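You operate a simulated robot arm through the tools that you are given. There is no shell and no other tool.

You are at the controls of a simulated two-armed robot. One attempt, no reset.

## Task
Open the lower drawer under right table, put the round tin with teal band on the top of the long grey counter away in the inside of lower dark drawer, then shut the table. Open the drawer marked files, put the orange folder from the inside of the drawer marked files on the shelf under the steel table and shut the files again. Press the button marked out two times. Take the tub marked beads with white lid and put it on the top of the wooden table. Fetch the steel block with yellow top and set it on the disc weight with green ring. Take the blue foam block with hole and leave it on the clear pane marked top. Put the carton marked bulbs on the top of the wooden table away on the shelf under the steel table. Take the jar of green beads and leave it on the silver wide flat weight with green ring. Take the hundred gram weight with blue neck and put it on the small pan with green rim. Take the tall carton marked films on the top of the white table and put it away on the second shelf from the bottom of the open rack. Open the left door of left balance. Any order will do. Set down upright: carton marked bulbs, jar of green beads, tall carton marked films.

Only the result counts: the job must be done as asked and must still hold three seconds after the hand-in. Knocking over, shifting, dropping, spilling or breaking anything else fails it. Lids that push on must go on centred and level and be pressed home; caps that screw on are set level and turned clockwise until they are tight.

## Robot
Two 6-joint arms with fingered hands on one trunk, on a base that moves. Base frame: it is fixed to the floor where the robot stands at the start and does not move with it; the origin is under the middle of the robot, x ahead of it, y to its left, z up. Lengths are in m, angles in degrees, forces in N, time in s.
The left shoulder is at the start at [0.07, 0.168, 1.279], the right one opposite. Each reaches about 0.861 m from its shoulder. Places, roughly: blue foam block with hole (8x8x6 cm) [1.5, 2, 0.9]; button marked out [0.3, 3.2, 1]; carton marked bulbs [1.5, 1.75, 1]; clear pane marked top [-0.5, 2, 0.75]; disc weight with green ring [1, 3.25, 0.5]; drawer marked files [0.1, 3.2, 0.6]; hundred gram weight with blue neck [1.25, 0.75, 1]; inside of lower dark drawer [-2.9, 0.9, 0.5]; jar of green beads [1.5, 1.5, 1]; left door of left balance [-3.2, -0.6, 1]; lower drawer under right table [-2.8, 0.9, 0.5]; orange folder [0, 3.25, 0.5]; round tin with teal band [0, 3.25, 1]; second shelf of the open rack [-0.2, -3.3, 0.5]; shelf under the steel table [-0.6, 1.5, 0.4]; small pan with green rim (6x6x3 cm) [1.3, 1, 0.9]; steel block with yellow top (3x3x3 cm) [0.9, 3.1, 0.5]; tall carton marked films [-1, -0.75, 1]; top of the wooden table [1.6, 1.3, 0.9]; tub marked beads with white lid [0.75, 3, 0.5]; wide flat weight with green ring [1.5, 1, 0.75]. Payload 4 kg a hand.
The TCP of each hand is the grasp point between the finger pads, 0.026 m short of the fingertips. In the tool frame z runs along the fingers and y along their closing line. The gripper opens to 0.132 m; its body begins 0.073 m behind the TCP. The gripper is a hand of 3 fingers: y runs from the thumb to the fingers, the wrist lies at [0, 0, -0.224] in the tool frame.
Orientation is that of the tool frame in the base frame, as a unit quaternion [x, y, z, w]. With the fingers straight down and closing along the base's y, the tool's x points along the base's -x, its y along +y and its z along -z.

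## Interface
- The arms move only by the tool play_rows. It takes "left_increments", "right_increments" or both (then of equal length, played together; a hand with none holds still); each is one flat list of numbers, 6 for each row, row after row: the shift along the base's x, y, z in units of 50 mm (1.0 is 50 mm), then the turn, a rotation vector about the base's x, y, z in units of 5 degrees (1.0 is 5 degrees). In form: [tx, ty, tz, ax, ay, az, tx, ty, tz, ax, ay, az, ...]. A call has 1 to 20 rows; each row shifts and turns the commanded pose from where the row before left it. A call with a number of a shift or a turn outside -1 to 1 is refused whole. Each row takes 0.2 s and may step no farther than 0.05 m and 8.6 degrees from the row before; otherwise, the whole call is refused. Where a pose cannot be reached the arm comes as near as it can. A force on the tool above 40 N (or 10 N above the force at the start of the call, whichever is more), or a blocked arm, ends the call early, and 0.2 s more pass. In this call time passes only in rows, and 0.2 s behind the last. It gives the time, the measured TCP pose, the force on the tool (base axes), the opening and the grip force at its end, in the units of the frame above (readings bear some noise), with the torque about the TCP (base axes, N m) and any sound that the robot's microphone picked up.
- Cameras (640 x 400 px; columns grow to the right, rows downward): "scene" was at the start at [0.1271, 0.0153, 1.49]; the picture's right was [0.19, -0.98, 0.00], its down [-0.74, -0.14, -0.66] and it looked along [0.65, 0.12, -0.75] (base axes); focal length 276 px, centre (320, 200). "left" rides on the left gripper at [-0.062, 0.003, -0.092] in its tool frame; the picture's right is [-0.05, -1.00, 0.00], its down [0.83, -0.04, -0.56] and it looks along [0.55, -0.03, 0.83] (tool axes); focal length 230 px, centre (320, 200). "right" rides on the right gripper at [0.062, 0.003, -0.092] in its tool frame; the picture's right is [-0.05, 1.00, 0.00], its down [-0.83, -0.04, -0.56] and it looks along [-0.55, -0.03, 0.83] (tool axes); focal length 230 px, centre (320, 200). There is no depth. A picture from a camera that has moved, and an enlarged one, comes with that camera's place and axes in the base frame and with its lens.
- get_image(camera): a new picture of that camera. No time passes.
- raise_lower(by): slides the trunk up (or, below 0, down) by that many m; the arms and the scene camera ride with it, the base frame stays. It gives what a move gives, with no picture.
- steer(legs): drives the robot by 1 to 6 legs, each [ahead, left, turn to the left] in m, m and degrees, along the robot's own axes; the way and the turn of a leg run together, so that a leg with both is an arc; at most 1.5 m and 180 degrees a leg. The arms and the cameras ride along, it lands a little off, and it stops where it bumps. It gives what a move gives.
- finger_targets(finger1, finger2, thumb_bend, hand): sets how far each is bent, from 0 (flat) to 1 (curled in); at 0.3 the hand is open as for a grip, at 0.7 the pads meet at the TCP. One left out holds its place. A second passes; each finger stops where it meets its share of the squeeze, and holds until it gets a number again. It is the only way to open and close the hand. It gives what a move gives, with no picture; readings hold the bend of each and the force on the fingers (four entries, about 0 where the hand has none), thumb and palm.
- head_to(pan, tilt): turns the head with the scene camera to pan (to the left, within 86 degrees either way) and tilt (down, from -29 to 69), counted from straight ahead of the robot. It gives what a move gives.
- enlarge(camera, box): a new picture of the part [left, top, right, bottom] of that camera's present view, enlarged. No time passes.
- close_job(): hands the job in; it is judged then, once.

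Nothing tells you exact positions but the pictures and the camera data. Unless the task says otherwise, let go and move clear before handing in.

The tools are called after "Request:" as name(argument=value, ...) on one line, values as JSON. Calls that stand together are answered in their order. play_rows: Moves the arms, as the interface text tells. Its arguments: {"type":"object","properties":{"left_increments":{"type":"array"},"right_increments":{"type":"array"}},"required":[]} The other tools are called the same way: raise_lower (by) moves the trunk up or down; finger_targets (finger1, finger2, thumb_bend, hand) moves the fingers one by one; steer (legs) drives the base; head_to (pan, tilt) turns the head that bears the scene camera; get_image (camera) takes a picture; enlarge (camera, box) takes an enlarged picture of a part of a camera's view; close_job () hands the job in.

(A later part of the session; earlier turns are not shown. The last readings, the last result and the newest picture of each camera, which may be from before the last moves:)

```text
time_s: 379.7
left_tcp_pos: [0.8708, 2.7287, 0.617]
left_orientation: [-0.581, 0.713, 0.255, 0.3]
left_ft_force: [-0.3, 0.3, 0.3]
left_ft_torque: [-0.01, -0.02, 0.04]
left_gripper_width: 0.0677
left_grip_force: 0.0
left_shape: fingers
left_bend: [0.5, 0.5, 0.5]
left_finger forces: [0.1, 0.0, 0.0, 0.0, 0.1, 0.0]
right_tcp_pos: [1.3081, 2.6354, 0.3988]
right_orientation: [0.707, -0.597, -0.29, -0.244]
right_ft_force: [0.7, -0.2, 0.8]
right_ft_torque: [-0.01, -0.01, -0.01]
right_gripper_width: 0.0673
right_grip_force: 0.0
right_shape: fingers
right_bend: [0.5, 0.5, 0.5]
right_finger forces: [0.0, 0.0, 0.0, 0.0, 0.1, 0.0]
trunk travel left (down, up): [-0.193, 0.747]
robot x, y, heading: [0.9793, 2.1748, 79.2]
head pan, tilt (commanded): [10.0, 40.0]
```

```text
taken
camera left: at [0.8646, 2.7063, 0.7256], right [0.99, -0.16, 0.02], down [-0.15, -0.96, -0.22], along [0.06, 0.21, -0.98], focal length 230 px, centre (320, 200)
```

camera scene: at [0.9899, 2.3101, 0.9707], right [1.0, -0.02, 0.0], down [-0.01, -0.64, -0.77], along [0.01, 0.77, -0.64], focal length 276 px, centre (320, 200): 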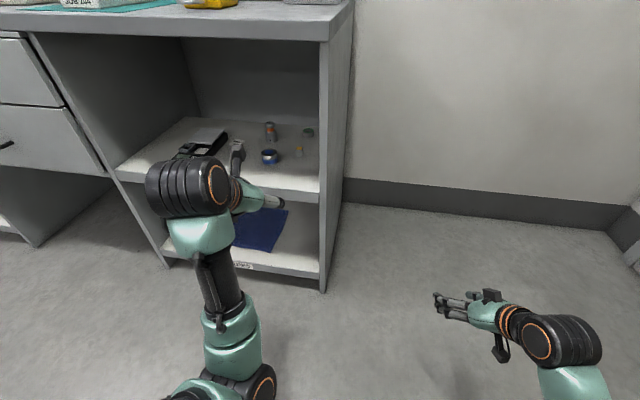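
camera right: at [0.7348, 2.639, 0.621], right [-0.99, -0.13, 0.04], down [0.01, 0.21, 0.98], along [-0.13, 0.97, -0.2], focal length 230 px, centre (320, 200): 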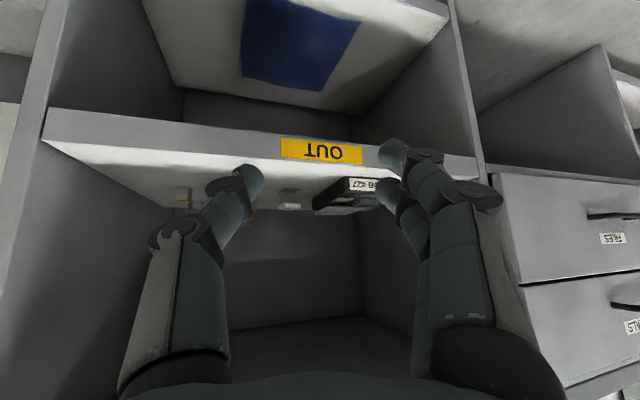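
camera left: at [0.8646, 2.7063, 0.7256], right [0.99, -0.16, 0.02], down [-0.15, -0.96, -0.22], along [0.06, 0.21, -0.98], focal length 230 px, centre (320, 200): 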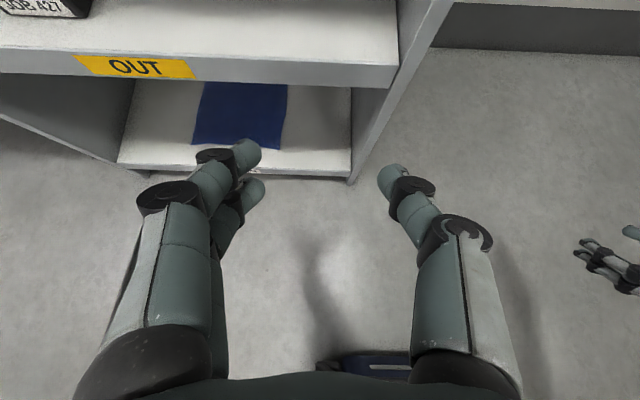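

Rolling forward 27 cm; the left hand will enter above the shelf.

Request:
steer(legs=[[0.26, 0, 0]])

Request:
get_image(camera="left")

Request:
get_image(camera="scene")

```text
time_s: 381.6
left_tcp_pos: [0.9233, 2.988, 0.6168]
left_orientation: [-0.578, 0.715, 0.253, 0.301]
left_ft_force: [0.4, 0.1, -0.2]
left_ft_torque: [0.03, -0.02, 0.0]
left_gripper_width: 0.0678
left_grip_force: 0.0
left_shape: fingers
left_bend: [0.5, 0.5, 0.5]
left_finger forces: [0.0, 0.1, 0.0, 0.0, 0.1, 0.0]
right_tcp_pos: [1.3595, 2.8901, 0.3978]
right_orientation: [0.706, -0.599, -0.289, -0.245]
right_ft_force: [0.1, -0.2, -0.4]
right_ft_torque: [0.0, 0.03, -0.01]
right_gripper_width: 0.067
right_grip_force: 0.1
right_shape: fingers
right_bend: [0.5, 0.5, 0.5]
right_finger forces: [0.1, 0.1, 0.1, 0.0, 0.1, 0.0]
trunk travel left (down, up): [-0.193, 0.747]
robot x, y, heading: [1.0315, 2.4336, 78.9]
head pan, tilt (commanded): [10.0, 40.0]
```

```text
taken
camera left: at [0.9168, 2.9638, 0.7255], right [0.99, -0.16, 0.02], down [-0.16, -0.96, -0.22], along [0.06, 0.21, -0.98], focal length 230 px, centre (320, 200)
```

left: 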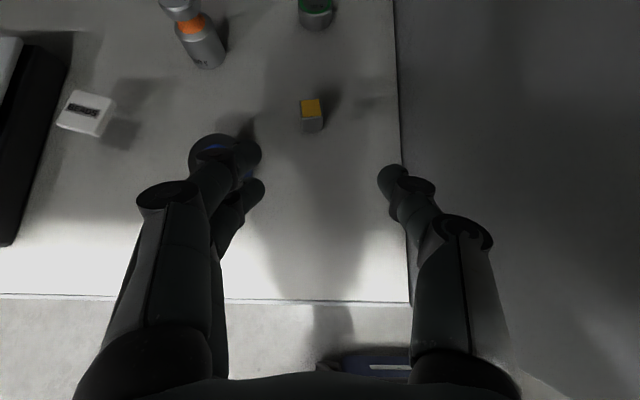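

```text
taken
camera scene: at [1.0403, 2.567, 0.9707], right [1.0, -0.02, 0.0], down [-0.01, -0.64, -0.77], along [0.01, 0.77, -0.64], focal length 276 px, centre (320, 200)
```

scene: 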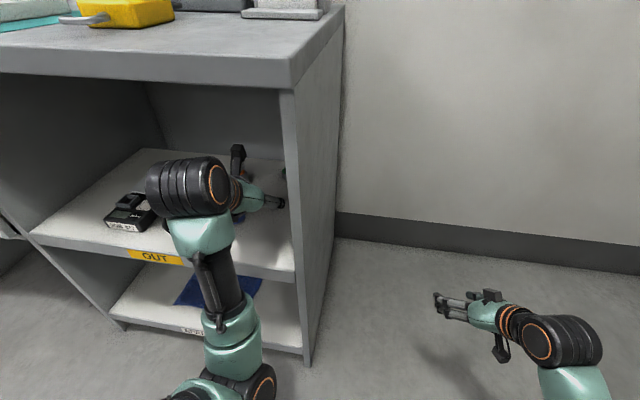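

From above the block is at (0.936, 3.098). Advancing along the hand axis most of the way.

Request:
play_rows(left_increments=[0.06, 0.63, -0.55, 0, 0, 0, 0.06, 0.63, -0.55, 0, 0, 0, 0.03, 0.3, -0.3, 0, 0, 0])

Request:
get_image(camera="left")

```text
time_s: 382.4
left_tcp_pos: [0.9303, 3.0659, 0.5478]
left_orientation: [-0.578, 0.714, 0.255, 0.301]
left_ft_force: [0.2, -0.8, -0.3]
left_ft_torque: [0.0, 0.0, 0.05]
left_gripper_width: 0.0678
left_grip_force: 0.1
left_shape: fingers
left_bend: [0.5, 0.5, 0.5]
left_finger forces: [0.0, 0.0, 0.0, 0.0, 0.0, 0.0]
right_tcp_pos: [1.3594, 2.8907, 0.399]
right_orientation: [0.705, -0.599, -0.29, -0.245]
right_ft_force: [0.6, 0.1, 0.4]
right_ft_torque: [0.02, -0.01, 0.01]
right_gripper_width: 0.0672
right_grip_force: 0.1
right_shape: fingers
right_bend: [0.5, 0.5, 0.5]
right_finger forces: [0.1, 0.0, 0.1, 0.0, 0.1, 0.0]
trunk travel left (down, up): [-0.193, 0.747]
robot x, y, heading: [1.0289, 2.4312, 78.8]
head pan, tilt (commanded): [10.0, 40.0]
```

```text
taken
camera left: at [0.9241, 3.0425, 0.6557], right [0.99, -0.17, 0.02], down [-0.16, -0.96, -0.22], along [0.06, 0.21, -0.98], focal length 230 px, centre (320, 200)
```

left: 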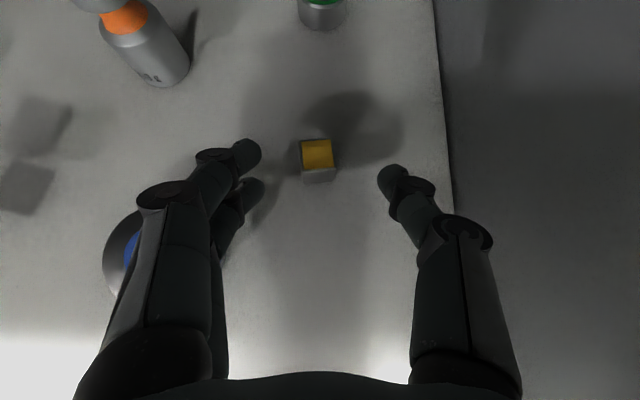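

Block is centred between the fingers. Final step in, then closing gently.

Request:
play_rows(left_increments=[0.05, 0.35, -0.44, 0, 0, 0])

Request:
finger_targets(hand="left", finger1=0.58, finger2=0.58, thumb_bend=0.58)

Request:
get_image(camera="left")

```text
time_s: 382.8
left_tcp_pos: [0.9324, 3.0835, 0.5327]
left_orientation: [-0.577, 0.712, 0.259, 0.306]
left_ft_force: [0.7, -2.9, 20.1]
left_ft_torque: [0.34, 0.83, 0.08]
left_gripper_width: 0.0676
left_grip_force: 10.7
left_shape: fingers
left_bend: [0.5, 0.52, 0.5]
left_finger forces: [0.0, 20.8, 0.0, 0.0, 0.0, 0.0]
right_tcp_pos: [1.3608, 2.8892, 0.4003]
right_orientation: [0.705, -0.598, -0.291, -0.246]
right_ft_force: [0.2, 0.7, -0.1]
right_ft_torque: [-0.01, -0.01, 0.03]
right_gripper_width: 0.0672
right_grip_force: 0.0
right_shape: fingers
right_bend: [0.5, 0.5, 0.5]
right_finger forces: [0.0, 0.0, 0.0, 0.1, 0.0, 0.1]
trunk travel left (down, up): [-0.193, 0.747]
robot x, y, heading: [1.0269, 2.4279, 78.9]
head pan, tilt (commanded): [10.0, 40.0]
```

```text
time_s: 383.8
left_tcp_pos: [0.9329, 3.0828, 0.5324]
left_orientation: [-0.577, 0.711, 0.261, 0.306]
left_ft_force: [-4.3, 2.6, 28.6]
left_ft_torque: [0.7, 1.34, 0.02]
left_gripper_width: 0.0452
left_grip_force: 14.5
left_shape: fingers
left_bend: [0.57, 0.53, 0.57]
left_finger forces: [0.0, 28.8, 0.1, 0.0, 0.0, 0.1]
right_tcp_pos: [1.36, 2.8876, 0.4008]
right_orientation: [0.704, -0.599, -0.29, -0.247]
right_ft_force: [0.4, 0.3, 0.1]
right_ft_torque: [0.0, -0.02, -0.02]
right_gripper_width: 0.0672
right_grip_force: 0.1
right_shape: fingers
right_bend: [0.5, 0.5, 0.5]
right_finger forces: [0.0, 0.0, 0.0, 0.0, 0.0, 0.0]
trunk travel left (down, up): [-0.193, 0.747]
robot x, y, heading: [1.0286, 2.43, 78.9]
head pan, tilt (commanded): [10.0, 40.0]
```

```text
taken
camera left: at [0.9265, 3.0581, 0.6407], right [0.99, -0.16, 0.02], down [-0.16, -0.96, -0.24], along [0.06, 0.23, -0.97], focal length 230 px, centre (320, 200)
```

left: 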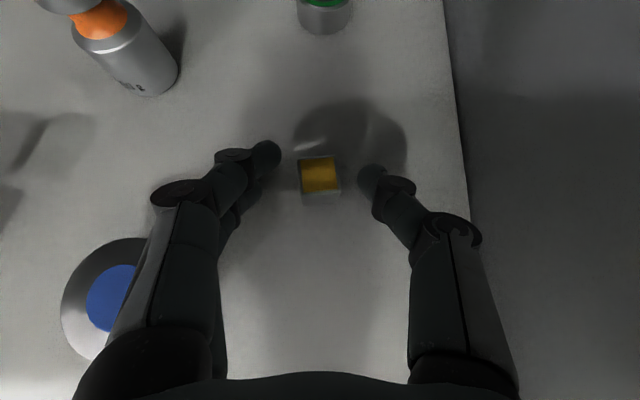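

The lower finger is pressing on the shelf. Raising 9 mm before closing further.

Request:
play_rows(left_increments=[0, 0, 0.3, 0, 0, 0])

Request:
finger_targets(hand="left", finger1=0.63, finger2=0.63, thumb_bend=0.63)

Request:
get_image(camera="left")

```text
time_s: 384.2
left_tcp_pos: [0.9326, 3.0817, 0.5359]
left_orientation: [-0.581, 0.716, 0.25, 0.297]
left_ft_force: [-0.6, 0.7, -0.6]
left_ft_torque: [0.01, -0.01, 0.01]
left_gripper_width: 0.0452
left_grip_force: 0.0
left_shape: fingers
left_bend: [0.57, 0.57, 0.57]
left_finger forces: [0.0, 0.0, 0.0, 0.0, 0.0, 0.1]
right_tcp_pos: [1.3613, 2.8901, 0.3989]
right_orientation: [0.705, -0.599, -0.289, -0.245]
right_ft_force: [0.6, 0.2, 0.5]
right_ft_torque: [0.0, -0.04, 0.03]
right_gripper_width: 0.0672
right_grip_force: 0.0
right_shape: fingers
right_bend: [0.5, 0.5, 0.5]
right_finger forces: [0.1, 0.0, 0.0, 0.0, 0.1, 0.0]
trunk travel left (down, up): [-0.193, 0.747]
robot x, y, heading: [1.0249, 2.43, 79.2]
head pan, tilt (commanded): [10.0, 40.0]
```

```text
time_s: 385.2
left_tcp_pos: [0.9321, 3.0832, 0.5402]
left_orientation: [-0.578, 0.714, 0.255, 0.302]
left_ft_force: [-0.1, 0.0, -0.3]
left_ft_torque: [-0.03, 0.02, -0.02]
left_gripper_width: 0.0259
left_grip_force: 0.1
left_shape: fingers
left_bend: [0.63, 0.63, 0.63]
left_finger forces: [0.1, 0.0, 0.0, 0.1, 0.0, 0.1]
right_tcp_pos: [1.3611, 2.8889, 0.399]
right_orientation: [0.705, -0.599, -0.289, -0.245]
right_ft_force: [0.4, 0.2, -0.2]
right_ft_torque: [0.0, 0.0, 0.01]
right_gripper_width: 0.0673
right_grip_force: 0.2
right_shape: fingers
right_bend: [0.5, 0.5, 0.5]
right_finger forces: [0.0, 0.0, 0.0, 0.0, 0.0, 0.0]
trunk travel left (down, up): [-0.193, 0.747]
robot x, y, heading: [1.031, 2.4317, 78.4]
head pan, tilt (commanded): [10.0, 40.0]
```

```text
taken
camera left: at [0.9267, 3.0595, 0.649], right [0.99, -0.16, 0.02], down [-0.16, -0.96, -0.22], along [0.06, 0.21, -0.98], focal length 230 px, centre (320, 200)
```

left: 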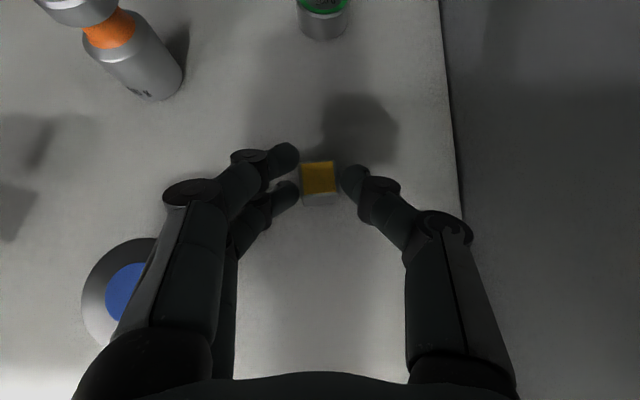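

Nicely framed: two fingers left, thumb right. Closing to grip.

Request:
finger_targets(hand="left", finger1=0.7, finger2=0.7, thumb_bend=0.7)

Request:
get_image(camera="left")

```text
time_s: 386.2
left_tcp_pos: [0.9333, 3.0831, 0.5406]
left_orientation: [-0.578, 0.714, 0.254, 0.301]
left_ft_force: [0.2, 0.5, 0.3]
left_ft_torque: [-0.04, -0.01, 0.04]
left_gripper_width: 0.0117
left_grip_force: 5.5
left_shape: fingers
left_bend: [0.7, 0.64, 0.68]
left_finger forces: [0.1, 5.7, 0.0, 0.0, 5.4, 0.0]
right_tcp_pos: [1.3594, 2.8899, 0.3991]
right_orientation: [0.705, -0.6, -0.289, -0.246]
right_ft_force: [0.1, -0.2, -0.6]
right_ft_torque: [-0.02, -0.04, 0.03]
right_gripper_width: 0.0674
right_grip_force: 0.2
right_shape: fingers
right_bend: [0.5, 0.5, 0.5]
right_finger forces: [0.0, 0.0, 0.0, 0.1, 0.1, 0.0]
trunk travel left (down, up): [-0.193, 0.747]
robot x, y, heading: [1.031, 2.4343, 78.9]
head pan, tilt (commanded): [10.0, 40.0]
```

```text
taken
camera left: at [0.9267, 3.0595, 0.6491], right [0.99, -0.16, 0.02], down [-0.16, -0.96, -0.22], along [0.06, 0.21, -0.98], focal length 230 px, centre (320, 200)
```

left: 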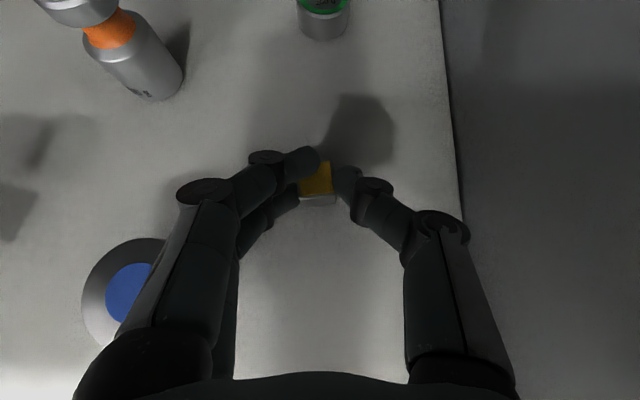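

The lower finger and thumb hold the block; I'll swing the upper finger out of the way and lift slightly to check.

Request:
finger_targets(hand="left", finger1=0.5)

Request:
play_rows(left_increments=[0, 0, 0.3, 0, 0, 0, 0, 0, 0.5, 0, 0, 0])

Request:
get_image(camera="left")

```text
time_s: 387.2
left_tcp_pos: [0.9327, 3.0841, 0.5406]
left_orientation: [-0.58, 0.713, 0.255, 0.3]
left_ft_force: [0.9, 0.7, 0.2]
left_ft_torque: [-0.01, -0.01, -0.04]
left_gripper_width: 0.0422
left_grip_force: 5.4
left_shape: fingers
left_bend: [0.5, 0.64, 0.68]
left_finger forces: [0.0, 5.6, 0.1, 0.0, 5.5, 0.0]
right_tcp_pos: [1.3597, 2.8896, 0.3992]
right_orientation: [0.706, -0.598, -0.29, -0.245]
right_ft_force: [-0.1, 0.0, 0.4]
right_ft_torque: [0.0, -0.01, -0.01]
right_gripper_width: 0.0674
right_grip_force: 0.0
right_shape: fingers
right_bend: [0.5, 0.5, 0.5]
right_finger forces: [0.0, 0.1, 0.0, 0.0, 0.0, 0.0]
trunk travel left (down, up): [-0.193, 0.747]
robot x, y, heading: [1.0291, 2.432, 79.1]
head pan, tilt (commanded): [10.0, 40.0]
```

```text
time_s: 387.8
left_tcp_pos: [0.9329, 3.0819, 0.5797]
left_orientation: [-0.579, 0.715, 0.254, 0.3]
left_ft_force: [-0.2, -0.6, -1.3]
left_ft_torque: [-0.02, 0.01, 0.0]
left_gripper_width: 0.0419
left_grip_force: 5.5
left_shape: fingers
left_bend: [0.5, 0.64, 0.68]
left_finger forces: [0.0, 5.5, 0.1, 0.0, 5.5, 0.0]
right_tcp_pos: [1.3611, 2.8906, 0.3998]
right_orientation: [0.705, -0.599, -0.289, -0.246]
right_ft_force: [0.5, 0.5, -0.3]
right_ft_torque: [-0.04, 0.0, 0.0]
right_gripper_width: 0.0669
right_grip_force: 0.0
right_shape: fingers
right_bend: [0.5, 0.5, 0.5]
right_finger forces: [0.1, 0.1, 0.1, 0.1, 0.0, 0.0]
trunk travel left (down, up): [-0.193, 0.747]
robot x, y, heading: [1.026, 2.4272, 79.0]
head pan, tilt (commanded): [10.0, 40.0]
```

```text
taken
camera left: at [0.9267, 3.0591, 0.6889], right [0.99, -0.16, 0.02], down [-0.16, -0.96, -0.22], along [0.06, 0.21, -0.98], focal length 230 px, centre (320, 200)
```

left: 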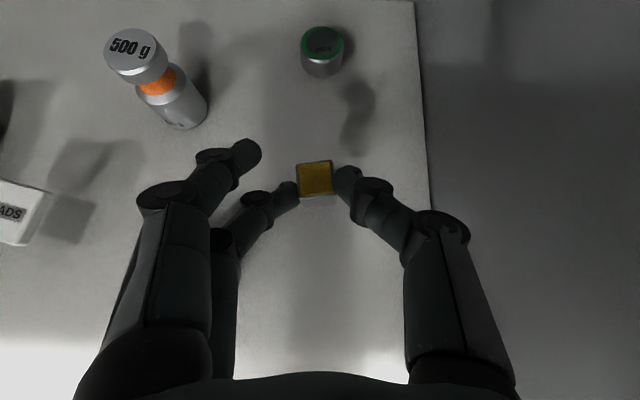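

The block hangs level. The disc is at (0.965, 3.240). Carrying the block over it.

Request:
play_rows(left_increments=[0.21, 0.94, 0.1, 0, 0, 0, 0.21, 0.94, 0, 0, 0, 0, 0.2, 0.94, 0, 0, 0, 0])

Request:
get_image(camera="left")

Request:
enlarge(camera="left", box=[260, 120, 380, 220])

```text
time_s: 388.6
left_tcp_pos: [0.9643, 3.2255, 0.5858]
left_orientation: [-0.579, 0.714, 0.255, 0.301]
left_ft_force: [0.8, 0.5, -1.4]
left_ft_torque: [0.04, 0.02, 0.02]
left_gripper_width: 0.0421
left_grip_force: 5.3
left_shape: fingers
left_bend: [0.5, 0.64, 0.68]
left_finger forces: [0.0, 5.3, 0.1, 0.0, 5.4, 0.0]
right_tcp_pos: [1.3591, 2.89, 0.3993]
right_orientation: [0.705, -0.599, -0.289, -0.244]
right_ft_force: [-0.2, -0.5, 0.2]
right_ft_torque: [-0.01, 0.04, -0.02]
right_gripper_width: 0.0672
right_grip_force: 0.1
right_shape: fingers
right_bend: [0.5, 0.5, 0.5]
right_finger forces: [0.0, 0.0, 0.0, 0.1, 0.0, 0.0]
trunk travel left (down, up): [-0.193, 0.747]
robot x, y, heading: [1.0313, 2.4346, 78.6]
head pan, tilt (commanded): [10.0, 40.0]
```

```text
taken
camera left: at [0.9578, 3.2017, 0.694], right [0.99, -0.16, 0.02], down [-0.16, -0.96, -0.22], along [0.06, 0.21, -0.98], focal length 230 px, centre (320, 200)
```

left: 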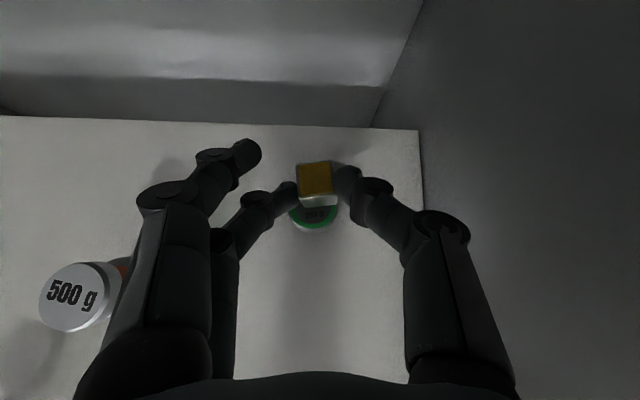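

```text
4.00 times, centred on (320, 170) of left
camera zoom: at [0.9578, 3.2017, 0.694], right [0.99, -0.16, 0.02], down [-0.16, -0.96, -0.22], along [0.06, 0.21, -0.98], focal length 920 px, centre (320, 320)
```

zoom: 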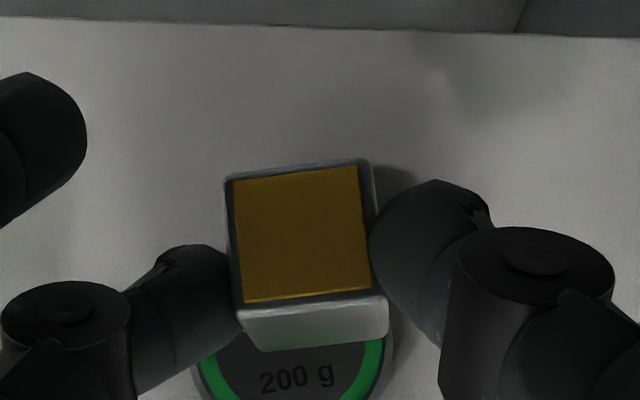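

Let me zoom on the visible part of the disc to judge its true centre.

Request:
enlarge(camera="left", box=[280, 180, 350, 240])

```text
6.67 times, centred on (315, 210) of left
camera zoom: at [0.9578, 3.2017, 0.694], right [0.99, -0.16, 0.02], down [-0.16, -0.96, -0.22], along [0.06, 0.21, -0.98], focal length 1534 px, centre (353, 133)
```

zoom: 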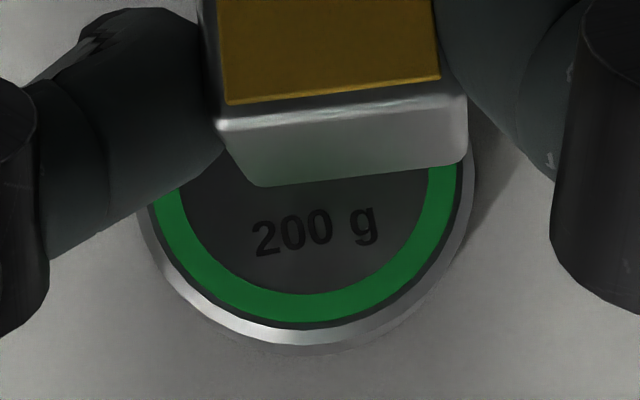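

Disc centre is (0.963, 3.2355), so the block needs 5 mm forward-to-back correction. Shifting and lowering.

Request:
play_rows(left_increments=[-0.04, -0.1, -0.1, 0, 0, 0, 0, 0, -0.24, 0, 0, 0])

Request:
play_rows(left_increments=[0, 0, -0.08, 0, 0, 0])

Request:
enlarge(camera="left", box=[270, 160, 360, 240])

```text
time_s: 389.2
left_tcp_pos: [0.9609, 3.2192, 0.5682]
left_orientation: [-0.579, 0.714, 0.255, 0.301]
left_ft_force: [0.6, 0.1, -1.7]
left_ft_torque: [-0.01, 0.01, 0.0]
left_gripper_width: 0.042
left_grip_force: 5.8
left_shape: fingers
left_bend: [0.5, 0.64, 0.68]
left_finger forces: [0.1, 5.4, 0.0, 0.0, 5.3, 0.0]
right_tcp_pos: [1.3605, 2.8903, 0.3994]
right_orientation: [0.706, -0.599, -0.289, -0.245]
right_ft_force: [0.4, -0.4, 0.2]
right_ft_torque: [-0.02, 0.01, -0.05]
right_gripper_width: 0.0674
right_grip_force: 0.0
right_shape: fingers
right_bend: [0.5, 0.5, 0.5]
right_finger forces: [0.0, 0.0, 0.0, 0.0, 0.0, 0.0]
trunk travel left (down, up): [-0.193, 0.747]
robot x, y, heading: [1.0282, 2.4337, 79.0]
head pan, tilt (commanded): [10.0, 40.0]
```

```text
time_s: 389.6
left_tcp_pos: [0.9608, 3.2189, 0.5645]
left_orientation: [-0.579, 0.714, 0.255, 0.3]
left_ft_force: [-0.7, 0.7, -0.9]
left_ft_torque: [0.01, -0.01, 0.01]
left_gripper_width: 0.0421
left_grip_force: 5.6
left_shape: fingers
left_bend: [0.5, 0.64, 0.68]
left_finger forces: [0.1, 5.4, 0.1, 0.1, 5.3, 0.0]
right_tcp_pos: [1.3603, 2.8896, 0.3988]
right_orientation: [0.705, -0.599, -0.29, -0.246]
right_ft_force: [0.2, 0.0, 0.5]
right_ft_torque: [0.02, 0.04, -0.01]
right_gripper_width: 0.067
right_grip_force: 0.1
right_shape: fingers
right_bend: [0.5, 0.5, 0.5]
right_finger forces: [0.1, 0.0, 0.0, 0.0, 0.1, 0.0]
trunk travel left (down, up): [-0.193, 0.747]
robot x, y, heading: [1.0298, 2.435, 79.1]
head pan, tilt (commanded): [10.0, 40.0]
```

```text
5.00 times, centred on (315, 200) of left
camera zoom: at [0.9557, 3.1954, 0.6727], right [0.99, -0.16, 0.02], down [-0.16, -0.96, -0.22], along [0.06, 0.21, -0.98], focal length 1150 px, centre (345, 200)
```

zoom: 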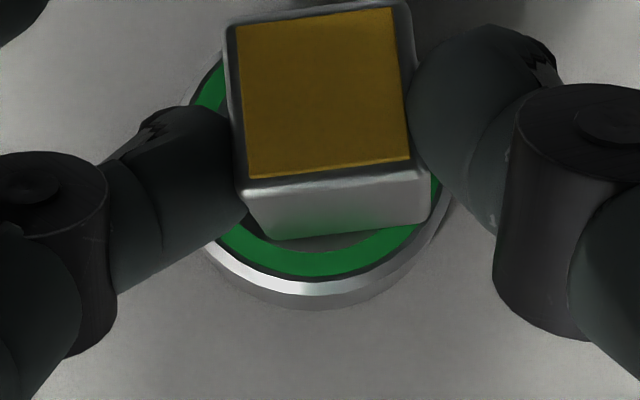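

The block is about 4 mm right and back of the disc's centre. Correcting and lowering to contact.

Request:
play_rows(left_increments=[-0.08, -0.07, -0.04, 0, 0, 0])

Request:
play_rows(left_increments=[0, 0, -0.07, 0, 0, 0])

Request:
enlarge(camera="left", box=[270, 160, 360, 240])

```text
time_s: 390.0
left_tcp_pos: [0.9585, 3.2155, 0.5627]
left_orientation: [-0.578, 0.715, 0.254, 0.301]
left_ft_force: [-0.6, 0.5, -0.5]
left_ft_torque: [0.0, -0.02, -0.03]
left_gripper_width: 0.0422
left_grip_force: 5.7
left_shape: fingers
left_bend: [0.5, 0.64, 0.68]
left_finger forces: [0.0, 5.4, 0.0, 0.1, 5.3, 0.0]
right_tcp_pos: [1.3596, 2.8907, 0.3986]
right_orientation: [0.705, -0.599, -0.29, -0.245]
right_ft_force: [0.5, -0.4, 0.6]
right_ft_torque: [0.0, 0.03, -0.01]
right_gripper_width: 0.067
right_grip_force: 0.0
right_shape: fingers
right_bend: [0.5, 0.5, 0.5]
right_finger forces: [0.1, 0.1, 0.0, 0.0, 0.1, 0.0]
trunk travel left (down, up): [-0.193, 0.747]
robot x, y, heading: [1.0314, 2.4304, 78.4]
head pan, tilt (commanded): [10.0, 40.0]
```

```text
time_s: 390.4
left_tcp_pos: [0.9586, 3.2162, 0.5597]
left_orientation: [-0.579, 0.714, 0.255, 0.301]
left_ft_force: [1.0, -0.3, 2.6]
left_ft_torque: [0.04, 0.0, -0.02]
left_gripper_width: 0.0422
left_grip_force: 6.0
left_shape: fingers
left_bend: [0.5, 0.64, 0.68]
left_finger forces: [0.0, 5.6, 0.1, 0.1, 6.4, 0.0]
right_tcp_pos: [1.3607, 2.89, 0.3981]
right_orientation: [0.705, -0.598, -0.29, -0.245]
right_ft_force: [1.3, -0.2, 1.4]
right_ft_torque: [-0.01, 0.03, -0.04]
right_gripper_width: 0.0672
right_grip_force: 0.0
right_shape: fingers
right_bend: [0.5, 0.5, 0.5]
right_finger forces: [0.1, 0.0, 0.1, 0.1, 0.1, 0.1]
trunk travel left (down, up): [-0.193, 0.747]
robot x, y, heading: [1.0302, 2.4303, 78.8]
head pan, tilt (commanded): [10.0, 40.0]
```

```text
5.00 times, centred on (315, 200) of left
camera zoom: at [0.9518, 3.1921, 0.6685], right [0.99, -0.17, 0.02], down [-0.16, -0.96, -0.22], along [0.06, 0.21, -0.97], focal length 1150 px, centre (345, 200)
```

zoom: 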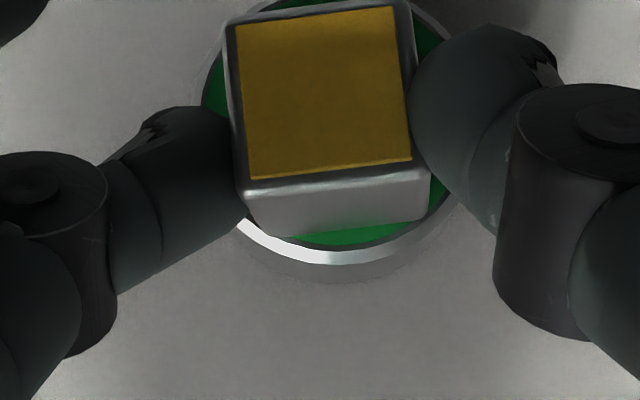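

Contact made and the block is centred on the disc within a millimetre or two. Releasing.

Request:
finger_targets(hand="left", finger2=0.57, thumb_bend=0.6)

Request:
get_image(camera="left")

Request:
enlarge(camera="left", box=[270, 160, 360, 240])

```text
time_s: 391.4
left_tcp_pos: [0.9577, 3.216, 0.5589]
left_orientation: [-0.58, 0.713, 0.255, 0.3]
left_ft_force: [0.3, -0.7, 1.0]
left_ft_torque: [0.01, -0.02, -0.02]
left_gripper_width: 0.0507
left_grip_force: 0.0
left_shape: fingers
left_bend: [0.5, 0.56, 0.6]
left_finger forces: [0.0, 0.0, 0.0, 0.0, 0.1, 0.0]
right_tcp_pos: [1.36, 2.8907, 0.3987]
right_orientation: [0.705, -0.599, -0.289, -0.246]
right_ft_force: [-0.1, -0.3, 0.0]
right_ft_torque: [0.0, -0.01, 0.02]
right_gripper_width: 0.0672
right_grip_force: 0.0
right_shape: fingers
right_bend: [0.5, 0.5, 0.5]
right_finger forces: [0.0, 0.1, 0.0, 0.0, 0.0, 0.0]
trunk travel left (down, up): [-0.193, 0.747]
robot x, y, heading: [1.0256, 2.4333, 78.9]
head pan, tilt (commanded): [10.0, 40.0]
```

```text
taken
camera left: at [0.9517, 3.1924, 0.6672], right [0.99, -0.16, 0.02], down [-0.16, -0.96, -0.22], along [0.06, 0.21, -0.98], focal length 230 px, centre (320, 200)
```

left: 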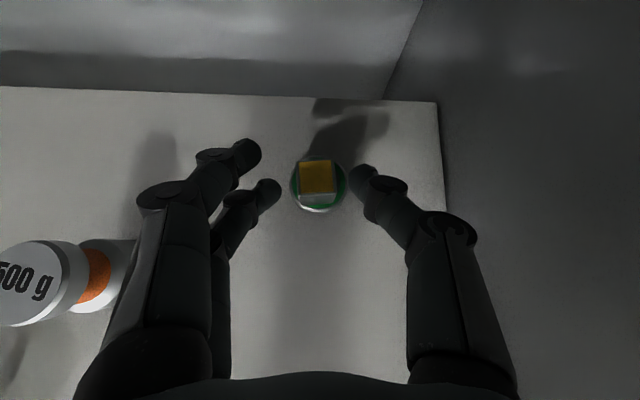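

```text
5.00 times, centred on (315, 200) of left
camera zoom: at [0.9517, 3.1924, 0.6672], right [0.99, -0.16, 0.02], down [-0.16, -0.96, -0.22], along [0.06, 0.21, -0.98], focal length 1150 px, centre (345, 200)
```

zoom: 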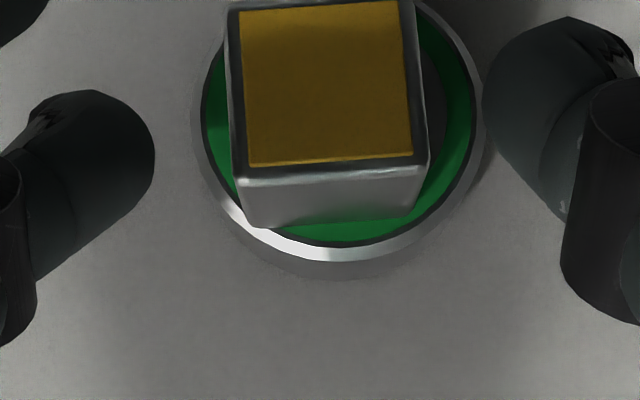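

The block stands on the disc. Backing the hand out carefully, keeping clear of the 500 g weight and the counter above.

Request:
play_rows(left_increments=[0.02, -0.4, 0.35, 0, 0, 0, 0.02, -0.7, 0.4, 0, 0, 0, 0, -0.9, 0.1, 0, 0, 0, 0, -0.9, 0, 0, 0, 0, 0, -0.9, 0, 0, 0, 0])

Request:
get_image(camera="left")

```text
time_s: 392.8
left_tcp_pos: [0.9246, 3.0409, 0.6228]
left_orientation: [-0.576, 0.702, 0.308, 0.284]
left_ft_force: [0.6, 0.2, 0.2]
left_ft_torque: [-0.03, 0.03, -0.05]
left_gripper_width: 0.051
left_grip_force: 0.1
left_shape: fingers
left_bend: [0.5, 0.56, 0.6]
left_finger forces: [0.0, 0.0, 0.1, 0.0, 0.0, 0.0]
right_tcp_pos: [1.3595, 2.8906, 0.3988]
right_orientation: [0.705, -0.599, -0.289, -0.245]
right_ft_force: [0.2, -0.6, -0.1]
right_ft_torque: [0.0, 0.01, 0.01]
right_gripper_width: 0.0672
right_grip_force: 0.0
right_shape: fingers
right_bend: [0.5, 0.5, 0.5]
right_finger forces: [0.0, 0.1, 0.1, 0.1, 0.0, 0.0]
trunk travel left (down, up): [-0.193, 0.747]
robot x, y, heading: [1.0282, 2.4294, 79.0]
head pan, tilt (commanded): [10.0, 40.0]
stopped in row 5 (left hand): the arm was blocked; the commanded pose is now the measured one
```

```text
taken
camera left: at [0.9285, 3.01, 0.7286], right [0.99, -0.11, -0.07], down [-0.13, -0.95, -0.27], along [-0.03, 0.28, -0.96], focal length 230 px, centre (320, 200)
```

left: 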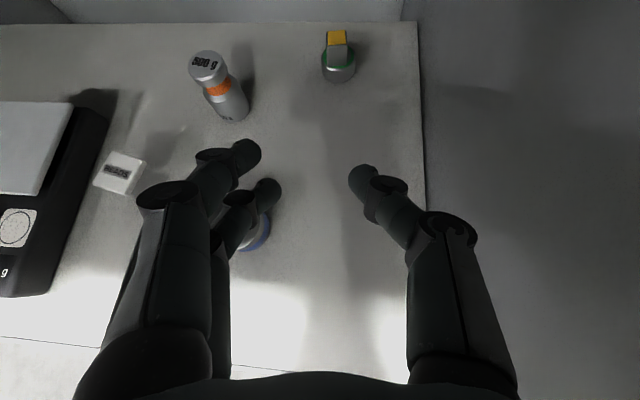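

The block is standing on the green-ring disc with everything else undisturbed. Backing out, then setting up the right hand for the BEADS tub.

Request:
steer(legs=[[-0.3, 0, 0], [0, 0.6, 0]])

Request:
raise_lower(by=0.2)

Request:
play_rows(left_increments=[0.1, 0.3, 0.9, 0, 0, 0, 0.1, 0.3, 0.9, 0, 0, 0, 0, 0, 0.9, 0, 0, 0, 0, 0, 0.9, 0, 0, 0])

Request:
get_image(camera="right")

Request:
get_image(camera="scene")

```text
time_s: 397.8
left_tcp_pos: [0.2758, 2.8599, 0.6219]
left_orientation: [-0.576, 0.701, 0.308, 0.284]
left_ft_force: [-0.2, -0.6, -0.5]
left_ft_torque: [0.01, -0.04, 0.01]
left_gripper_width: 0.0508
left_grip_force: 0.0
left_shape: fingers
left_bend: [0.5, 0.56, 0.6]
left_finger forces: [0.0, 0.1, 0.0, 0.0, 0.0, 0.1]
right_tcp_pos: [0.7106, 2.71, 0.3994]
right_orientation: [0.706, -0.597, -0.29, -0.245]
right_ft_force: [0.6, 1.5, -0.5]
right_ft_torque: [0.01, -0.02, 0.02]
right_gripper_width: 0.0673
right_grip_force: 0.2
right_shape: fingers
right_bend: [0.5, 0.5, 0.5]
right_finger forces: [0.0, 0.0, 0.0, 0.0, 0.1, 0.0]
trunk travel left (down, up): [-0.193, 0.747]
robot x, y, heading: [0.3798, 2.2512, 79.1]
head pan, tilt (commanded): [10.0, 40.0]
```

```text
time_s: 400.0
left_tcp_pos: [0.2748, 2.8605, 0.8219]
left_orientation: [-0.577, 0.701, 0.309, 0.283]
left_ft_force: [0.1, 0.6, -0.1]
left_ft_torque: [-0.02, 0.02, 0.0]
left_gripper_width: 0.051
left_grip_force: 0.1
left_shape: fingers
left_bend: [0.5, 0.56, 0.6]
left_finger forces: [0.0, 0.0, 0.1, 0.0, 0.0, 0.0]
right_tcp_pos: [0.7112, 2.7102, 0.5993]
right_orientation: [0.706, -0.598, -0.289, -0.245]
right_ft_force: [-0.2, -0.3, 0.3]
right_ft_torque: [-0.01, 0.0, 0.01]
right_gripper_width: 0.0672
right_grip_force: 0.0
right_shape: fingers
right_bend: [0.5, 0.5, 0.5]
right_finger forces: [0.0, 0.1, 0.1, 0.0, 0.0, 0.0]
trunk travel left (down, up): [-0.393, 0.547]
robot x, y, heading: [0.3803, 2.2502, 79.1]
head pan, tilt (commanded): [10.0, 40.0]
```

```text
time_s: 401.0
left_tcp_pos: [0.3076, 2.9174, 0.9838]
left_orientation: [-0.577, 0.7, 0.31, 0.283]
left_ft_force: [0.2, -0.3, -0.2]
left_ft_torque: [0.02, -0.05, 0.0]
left_gripper_width: 0.0509
left_grip_force: 0.1
left_shape: fingers
left_bend: [0.5, 0.56, 0.6]
left_finger forces: [0.0, 0.0, 0.0, 0.1, 0.1, 0.0]
left hand out of reach, approached as far as the arm can: row 3, 4
right_tcp_pos: [0.7104, 2.711, 0.5995]
right_orientation: [0.706, -0.598, -0.29, -0.244]
right_ft_force: [-0.5, 0.2, 0.1]
right_ft_torque: [0.0, 0.0, 0.03]
right_gripper_width: 0.0671
right_grip_force: 0.0
right_shape: fingers
right_bend: [0.5, 0.5, 0.5]
right_finger forces: [0.1, 0.0, 0.0, 0.0, 0.0, 0.0]
trunk travel left (down, up): [-0.393, 0.547]
robot x, y, heading: [0.3776, 2.2508, 78.8]
head pan, tilt (commanded): [10.0, 40.0]
```

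```text
taken
camera right: at [0.7242, 2.6023, 0.6208], right [-0.99, -0.13, 0.04], down [0.01, 0.21, 0.98], along [-0.13, 0.97, -0.2], focal length 230 px, centre (320, 200)
```

right: 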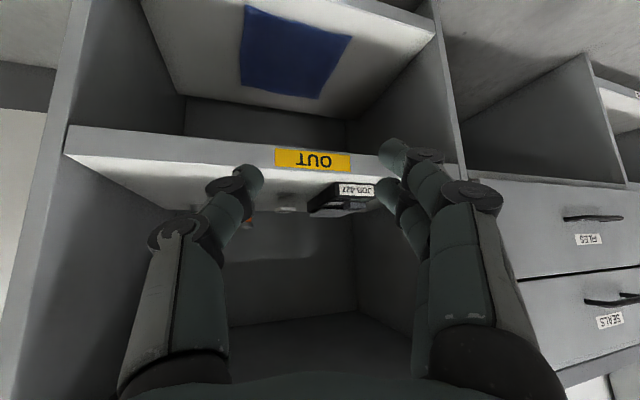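

```text
taken
camera scene: at [0.3914, 2.3864, 1.1707], right [1.0, -0.02, 0.0], down [-0.01, -0.64, -0.77], along [0.01, 0.77, -0.64], focal length 276 px, centre (320, 200)
```

scene: 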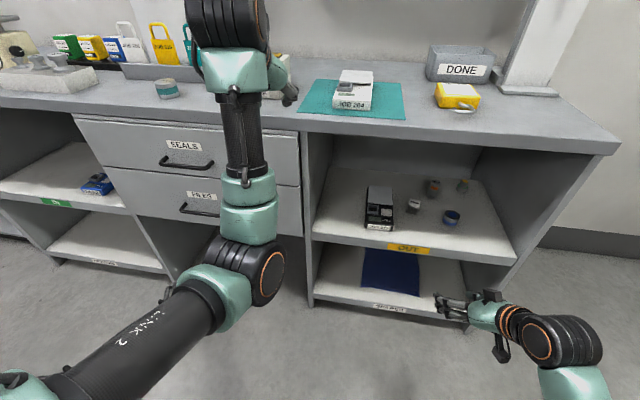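

Raising the trunk a little so the left hand clears the card reader, lowering the right arm correspondingly, and straightening the right hand's heading.

Request:
raise_lower(by=0.1)

Request:
play_rows(right_increments=[0, 0, -0.5, 0, 0, -1, 0, 0, -0.5, 0, 0, -1, 0, 0, -0.5, 0, 0, -1, 0, 0, -0.4, 0, 0, -0.8])

Request:
steer(legs=[[0.22, 0.02, 0]])

Request:
get_image(camera="right")

Request:
get_image(camera="scene")

```text
time_s: 402.3
left_tcp_pos: [0.3063, 2.9171, 1.0824]
left_orientation: [-0.578, 0.7, 0.31, 0.283]
left_ft_force: [1.2, -0.3, -0.2]
left_ft_torque: [0.0, 0.01, -0.03]
left_gripper_width: 0.051
left_grip_force: 0.1
left_shape: fingers
left_bend: [0.5, 0.56, 0.6]
left_finger forces: [0.0, 0.0, 0.0, 0.0, 0.0, 0.0]
right_tcp_pos: [0.7112, 2.7097, 0.6971]
right_orientation: [0.706, -0.598, -0.289, -0.245]
right_ft_force: [0.0, -0.1, -0.5]
right_ft_torque: [-0.02, 0.01, -0.03]
right_gripper_width: 0.0671
right_grip_force: 0.0
right_shape: fingers
right_bend: [0.5, 0.5, 0.5]
right_finger forces: [0.0, 0.0, 0.0, 0.0, 0.1, 0.0]
trunk travel left (down, up): [-0.493, 0.447]
robot x, y, heading: [0.3806, 2.2503, 79.1]
head pan, tilt (commanded): [10.0, 40.0]
```

```text
time_s: 403.3
left_tcp_pos: [0.3061, 2.9172, 1.0835]
left_orientation: [-0.577, 0.701, 0.309, 0.284]
left_ft_force: [-0.4, 0.5, 0.6]
left_ft_torque: [0.0, -0.02, -0.01]
left_gripper_width: 0.051
left_grip_force: 0.0
left_shape: fingers
left_bend: [0.5, 0.56, 0.6]
left_finger forces: [0.0, 0.0, 0.0, 0.0, 0.0, 0.0]
right_tcp_pos: [0.7094, 2.7096, 0.6026]
right_orientation: [-0.597, 0.707, 0.245, 0.29]
right_ft_force: [-0.3, 0.2, 0.6]
right_ft_torque: [0.04, -0.01, -0.01]
right_gripper_width: 0.0676
right_grip_force: 0.0
right_shape: fingers
right_bend: [0.5, 0.5, 0.5]
right_finger forces: [0.0, 0.0, 0.0, 0.0, 0.0, 0.0]
trunk travel left (down, up): [-0.493, 0.447]
robot x, y, heading: [0.3799, 2.251, 79.2]
head pan, tilt (commanded): [10.0, 40.0]
```

```text
time_s: 405.0
left_tcp_pos: [0.3275, 3.1404, 1.0824]
left_orientation: [-0.578, 0.699, 0.31, 0.284]
left_ft_force: [-0.4, -0.3, 0.7]
left_ft_torque: [-0.02, 0.03, 0.0]
left_gripper_width: 0.0509
left_grip_force: 0.0
left_shape: fingers
left_bend: [0.5, 0.56, 0.6]
left_finger forces: [0.1, 0.1, 0.0, 0.0, 0.1, 0.0]
right_tcp_pos: [0.7326, 2.9337, 0.6031]
right_orientation: [-0.598, 0.706, 0.245, 0.289]
right_ft_force: [0.7, 0.7, 0.2]
right_ft_torque: [0.02, 0.0, 0.05]
right_gripper_width: 0.0674
right_grip_force: 0.1
right_shape: fingers
right_bend: [0.5, 0.5, 0.5]
right_finger forces: [0.0, 0.1, 0.0, 0.0, 0.1, 0.0]
trunk travel left (down, up): [-0.493, 0.447]
robot x, y, heading: [0.4067, 2.4736, 79.1]
head pan, tilt (commanded): [10.0, 40.0]
```

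```text
taken
camera right: at [0.7098, 2.8261, 0.6246], right [-0.98, 0.2, 0.04], down [0.08, 0.19, 0.98], along [0.19, 0.96, -0.2], focal length 230 px, centre (320, 200)
```

right: 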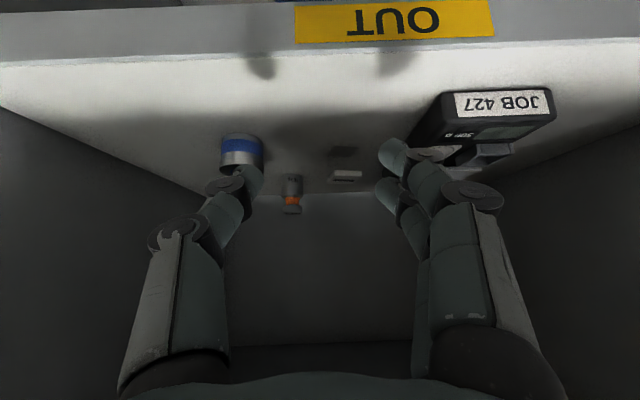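

```text
taken
camera scene: at [0.4132, 2.6096, 1.2706], right [1.0, -0.01, 0.0], down [-0.01, -0.64, -0.77], along [0.01, 0.77, -0.64], focal length 276 px, centre (320, 200)
```

scene: 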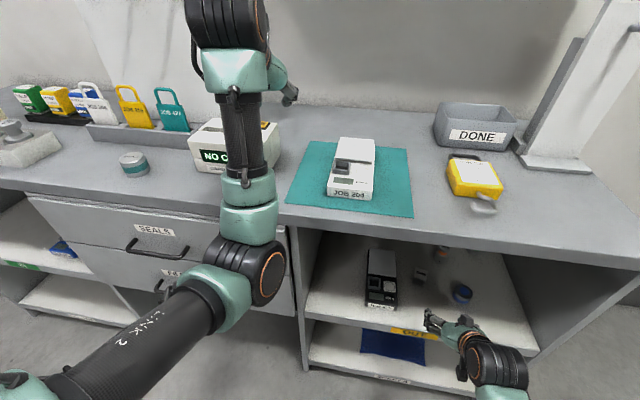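

The tub is at about (0.730, 3.104), with 5.5 cm to the black scale on its left. Narrowing the fingers a bit and going in.

Request:
finger_targets(hand="right", finger1=0.53, finger2=0.53, thumb_bend=0.53)

Request:
play_rows(right_increments=[-0.3, 0.6, 0.3, 0, 0, 0, -0.1, 0.6, 0, 0, 0, 0, 0.09, 0.55, -0.45, 0, 0, 0])

Request:
get_image(camera="right")

```text
time_s: 406.0
left_tcp_pos: [0.3259, 3.1382, 1.0833]
left_orientation: [-0.579, 0.699, 0.31, 0.283]
left_ft_force: [0.8, -0.7, 0.1]
left_ft_torque: [0.02, -0.01, -0.01]
left_gripper_width: 0.0512
left_grip_force: 0.1
left_shape: fingers
left_bend: [0.5, 0.56, 0.6]
left_finger forces: [0.0, 0.0, 0.0, 0.1, 0.1, 0.0]
right_tcp_pos: [0.732, 2.9327, 0.603]
right_orientation: [-0.599, 0.705, 0.246, 0.289]
right_ft_force: [-0.2, 0.1, -0.5]
right_ft_torque: [-0.02, 0.02, 0.0]
right_gripper_width: 0.0585
right_grip_force: 0.0
right_shape: fingers
right_bend: [0.53, 0.53, 0.53]
right_finger forces: [0.0, 0.1, 0.1, 0.0, 0.0, 0.1]
trunk travel left (down, up): [-0.493, 0.447]
robot x, y, heading: [0.4017, 2.4739, 79.6]
head pan, tilt (commanded): [10.0, 40.0]
```

```text
time_s: 406.8
left_tcp_pos: [0.328, 3.1411, 1.082]
left_orientation: [-0.578, 0.7, 0.31, 0.284]
left_ft_force: [-0.1, -0.4, -0.6]
left_ft_torque: [-0.02, 0.02, -0.01]
left_gripper_width: 0.0511
left_grip_force: 0.0
left_shape: fingers
left_bend: [0.5, 0.56, 0.6]
left_finger forces: [0.1, 0.0, 0.0, 0.1, 0.0, 0.0]
right_tcp_pos: [0.7152, 3.0212, 0.5953]
right_orientation: [-0.6, 0.705, 0.245, 0.288]
right_ft_force: [0.2, 1.0, 0.1]
right_ft_torque: [-0.01, 0.0, 0.03]
right_gripper_width: 0.0582
right_grip_force: 0.0
right_shape: fingers
right_bend: [0.53, 0.53, 0.53]
right_finger forces: [0.0, 0.1, 0.0, 0.0, 0.1, 0.0]
trunk travel left (down, up): [-0.493, 0.447]
robot x, y, heading: [0.4012, 2.475, 79.2]
head pan, tilt (commanded): [10.0, 40.0]
```

```text
taken
camera right: at [0.6943, 2.9147, 0.6164], right [-0.98, 0.2, 0.04], down [0.08, 0.19, 0.98], along [0.19, 0.96, -0.2], focal length 230 px, centre (320, 200)
```

right: 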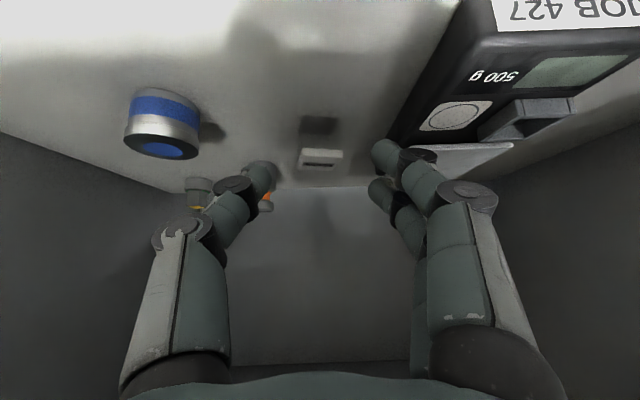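

Zooming in on the tub to understand its shape.

Request:
enlarge(camera="right", box=[260, 90, 380, 190])

```text
4.00 times, centred on (320, 140) of right
camera zoom: at [0.6943, 2.9147, 0.6164], right [-0.98, 0.2, 0.04], down [0.08, 0.19, 0.98], along [0.19, 0.96, -0.2], focal length 920 px, centre (320, 440)
```

zoom: 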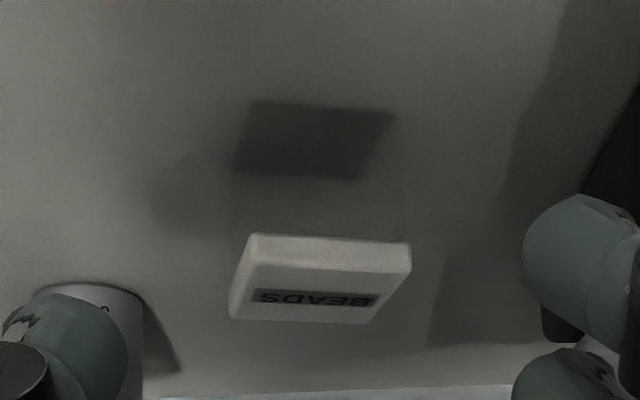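

The tub is a clear box with a white lid, about 3.5 cm square and 5 cm tall, centred near (0.728, 3.102). Opening slightly and closing in so the fingers take its body below the lid.

Request:
finger_targets(hand="right", finger1=0.5, finger2=0.5, thumb_bend=0.5)

Request:
play_rows(right_increments=[0.1, 0.65, -0.5, 0, 0, 0, 0.08, 0.55, -0.5, 0, 0, 0])

Request:
get_image(camera="right")

```text
time_s: 407.8
left_tcp_pos: [0.3254, 3.1396, 1.0834]
left_orientation: [-0.578, 0.7, 0.31, 0.284]
left_ft_force: [0.7, 0.2, -1.3]
left_ft_torque: [0.03, 0.01, -0.01]
left_gripper_width: 0.051
left_grip_force: 0.0
left_shape: fingers
left_bend: [0.5, 0.56, 0.6]
left_finger forces: [0.0, 0.1, 0.0, 0.1, 0.1, 0.0]
right_tcp_pos: [0.7155, 3.0206, 0.5953]
right_orientation: [-0.599, 0.705, 0.246, 0.289]
right_ft_force: [0.9, -0.4, 0.0]
right_ft_torque: [-0.07, 0.01, 0.0]
right_gripper_width: 0.0672
right_grip_force: 0.1
right_shape: fingers
right_bend: [0.5, 0.5, 0.5]
right_finger forces: [0.0, 0.0, 0.0, 0.1, 0.1, 0.0]
trunk travel left (down, up): [-0.493, 0.447]
robot x, y, heading: [0.4007, 2.4768, 79.1]
head pan, tilt (commanded): [10.0, 40.0]
```

```text
time_s: 408.4
left_tcp_pos: [0.3273, 3.1404, 1.0835]
left_orientation: [-0.578, 0.699, 0.31, 0.283]
left_ft_force: [-0.4, 0.5, -0.4]
left_ft_torque: [-0.02, -0.02, 0.0]
left_gripper_width: 0.0513
left_grip_force: 0.1
left_shape: fingers
left_bend: [0.5, 0.56, 0.6]
left_finger forces: [0.0, 0.1, 0.1, 0.0, 0.0, 0.1]
right_tcp_pos: [0.7266, 3.0825, 0.5438]
right_orientation: [-0.598, 0.705, 0.246, 0.29]
right_ft_force: [0.6, -0.6, 0.6]
right_ft_torque: [0.0, -0.03, 0.03]
right_gripper_width: 0.067
right_grip_force: 0.1
right_shape: fingers
right_bend: [0.5, 0.5, 0.5]
right_finger forces: [0.0, 0.0, 0.1, 0.1, 0.0, 0.0]
trunk travel left (down, up): [-0.493, 0.447]
robot x, y, heading: [0.4026, 2.4745, 79.3]
head pan, tilt (commanded): [10.0, 40.0]
```

```text
taken
camera right: at [0.7041, 2.9746, 0.5668], right [-0.98, 0.2, 0.04], down [0.08, 0.19, 0.98], along [0.19, 0.96, -0.2], focal length 230 px, centre (320, 200)
```

right: 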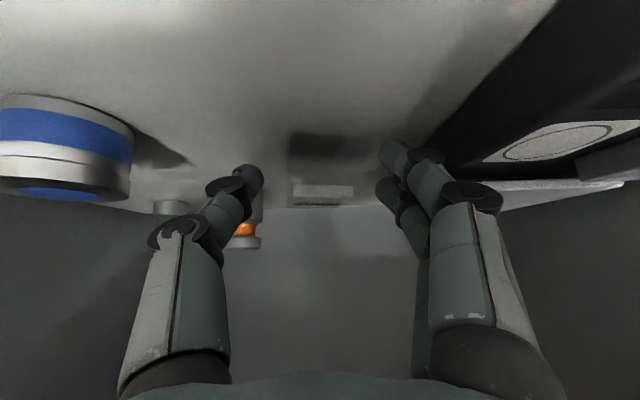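

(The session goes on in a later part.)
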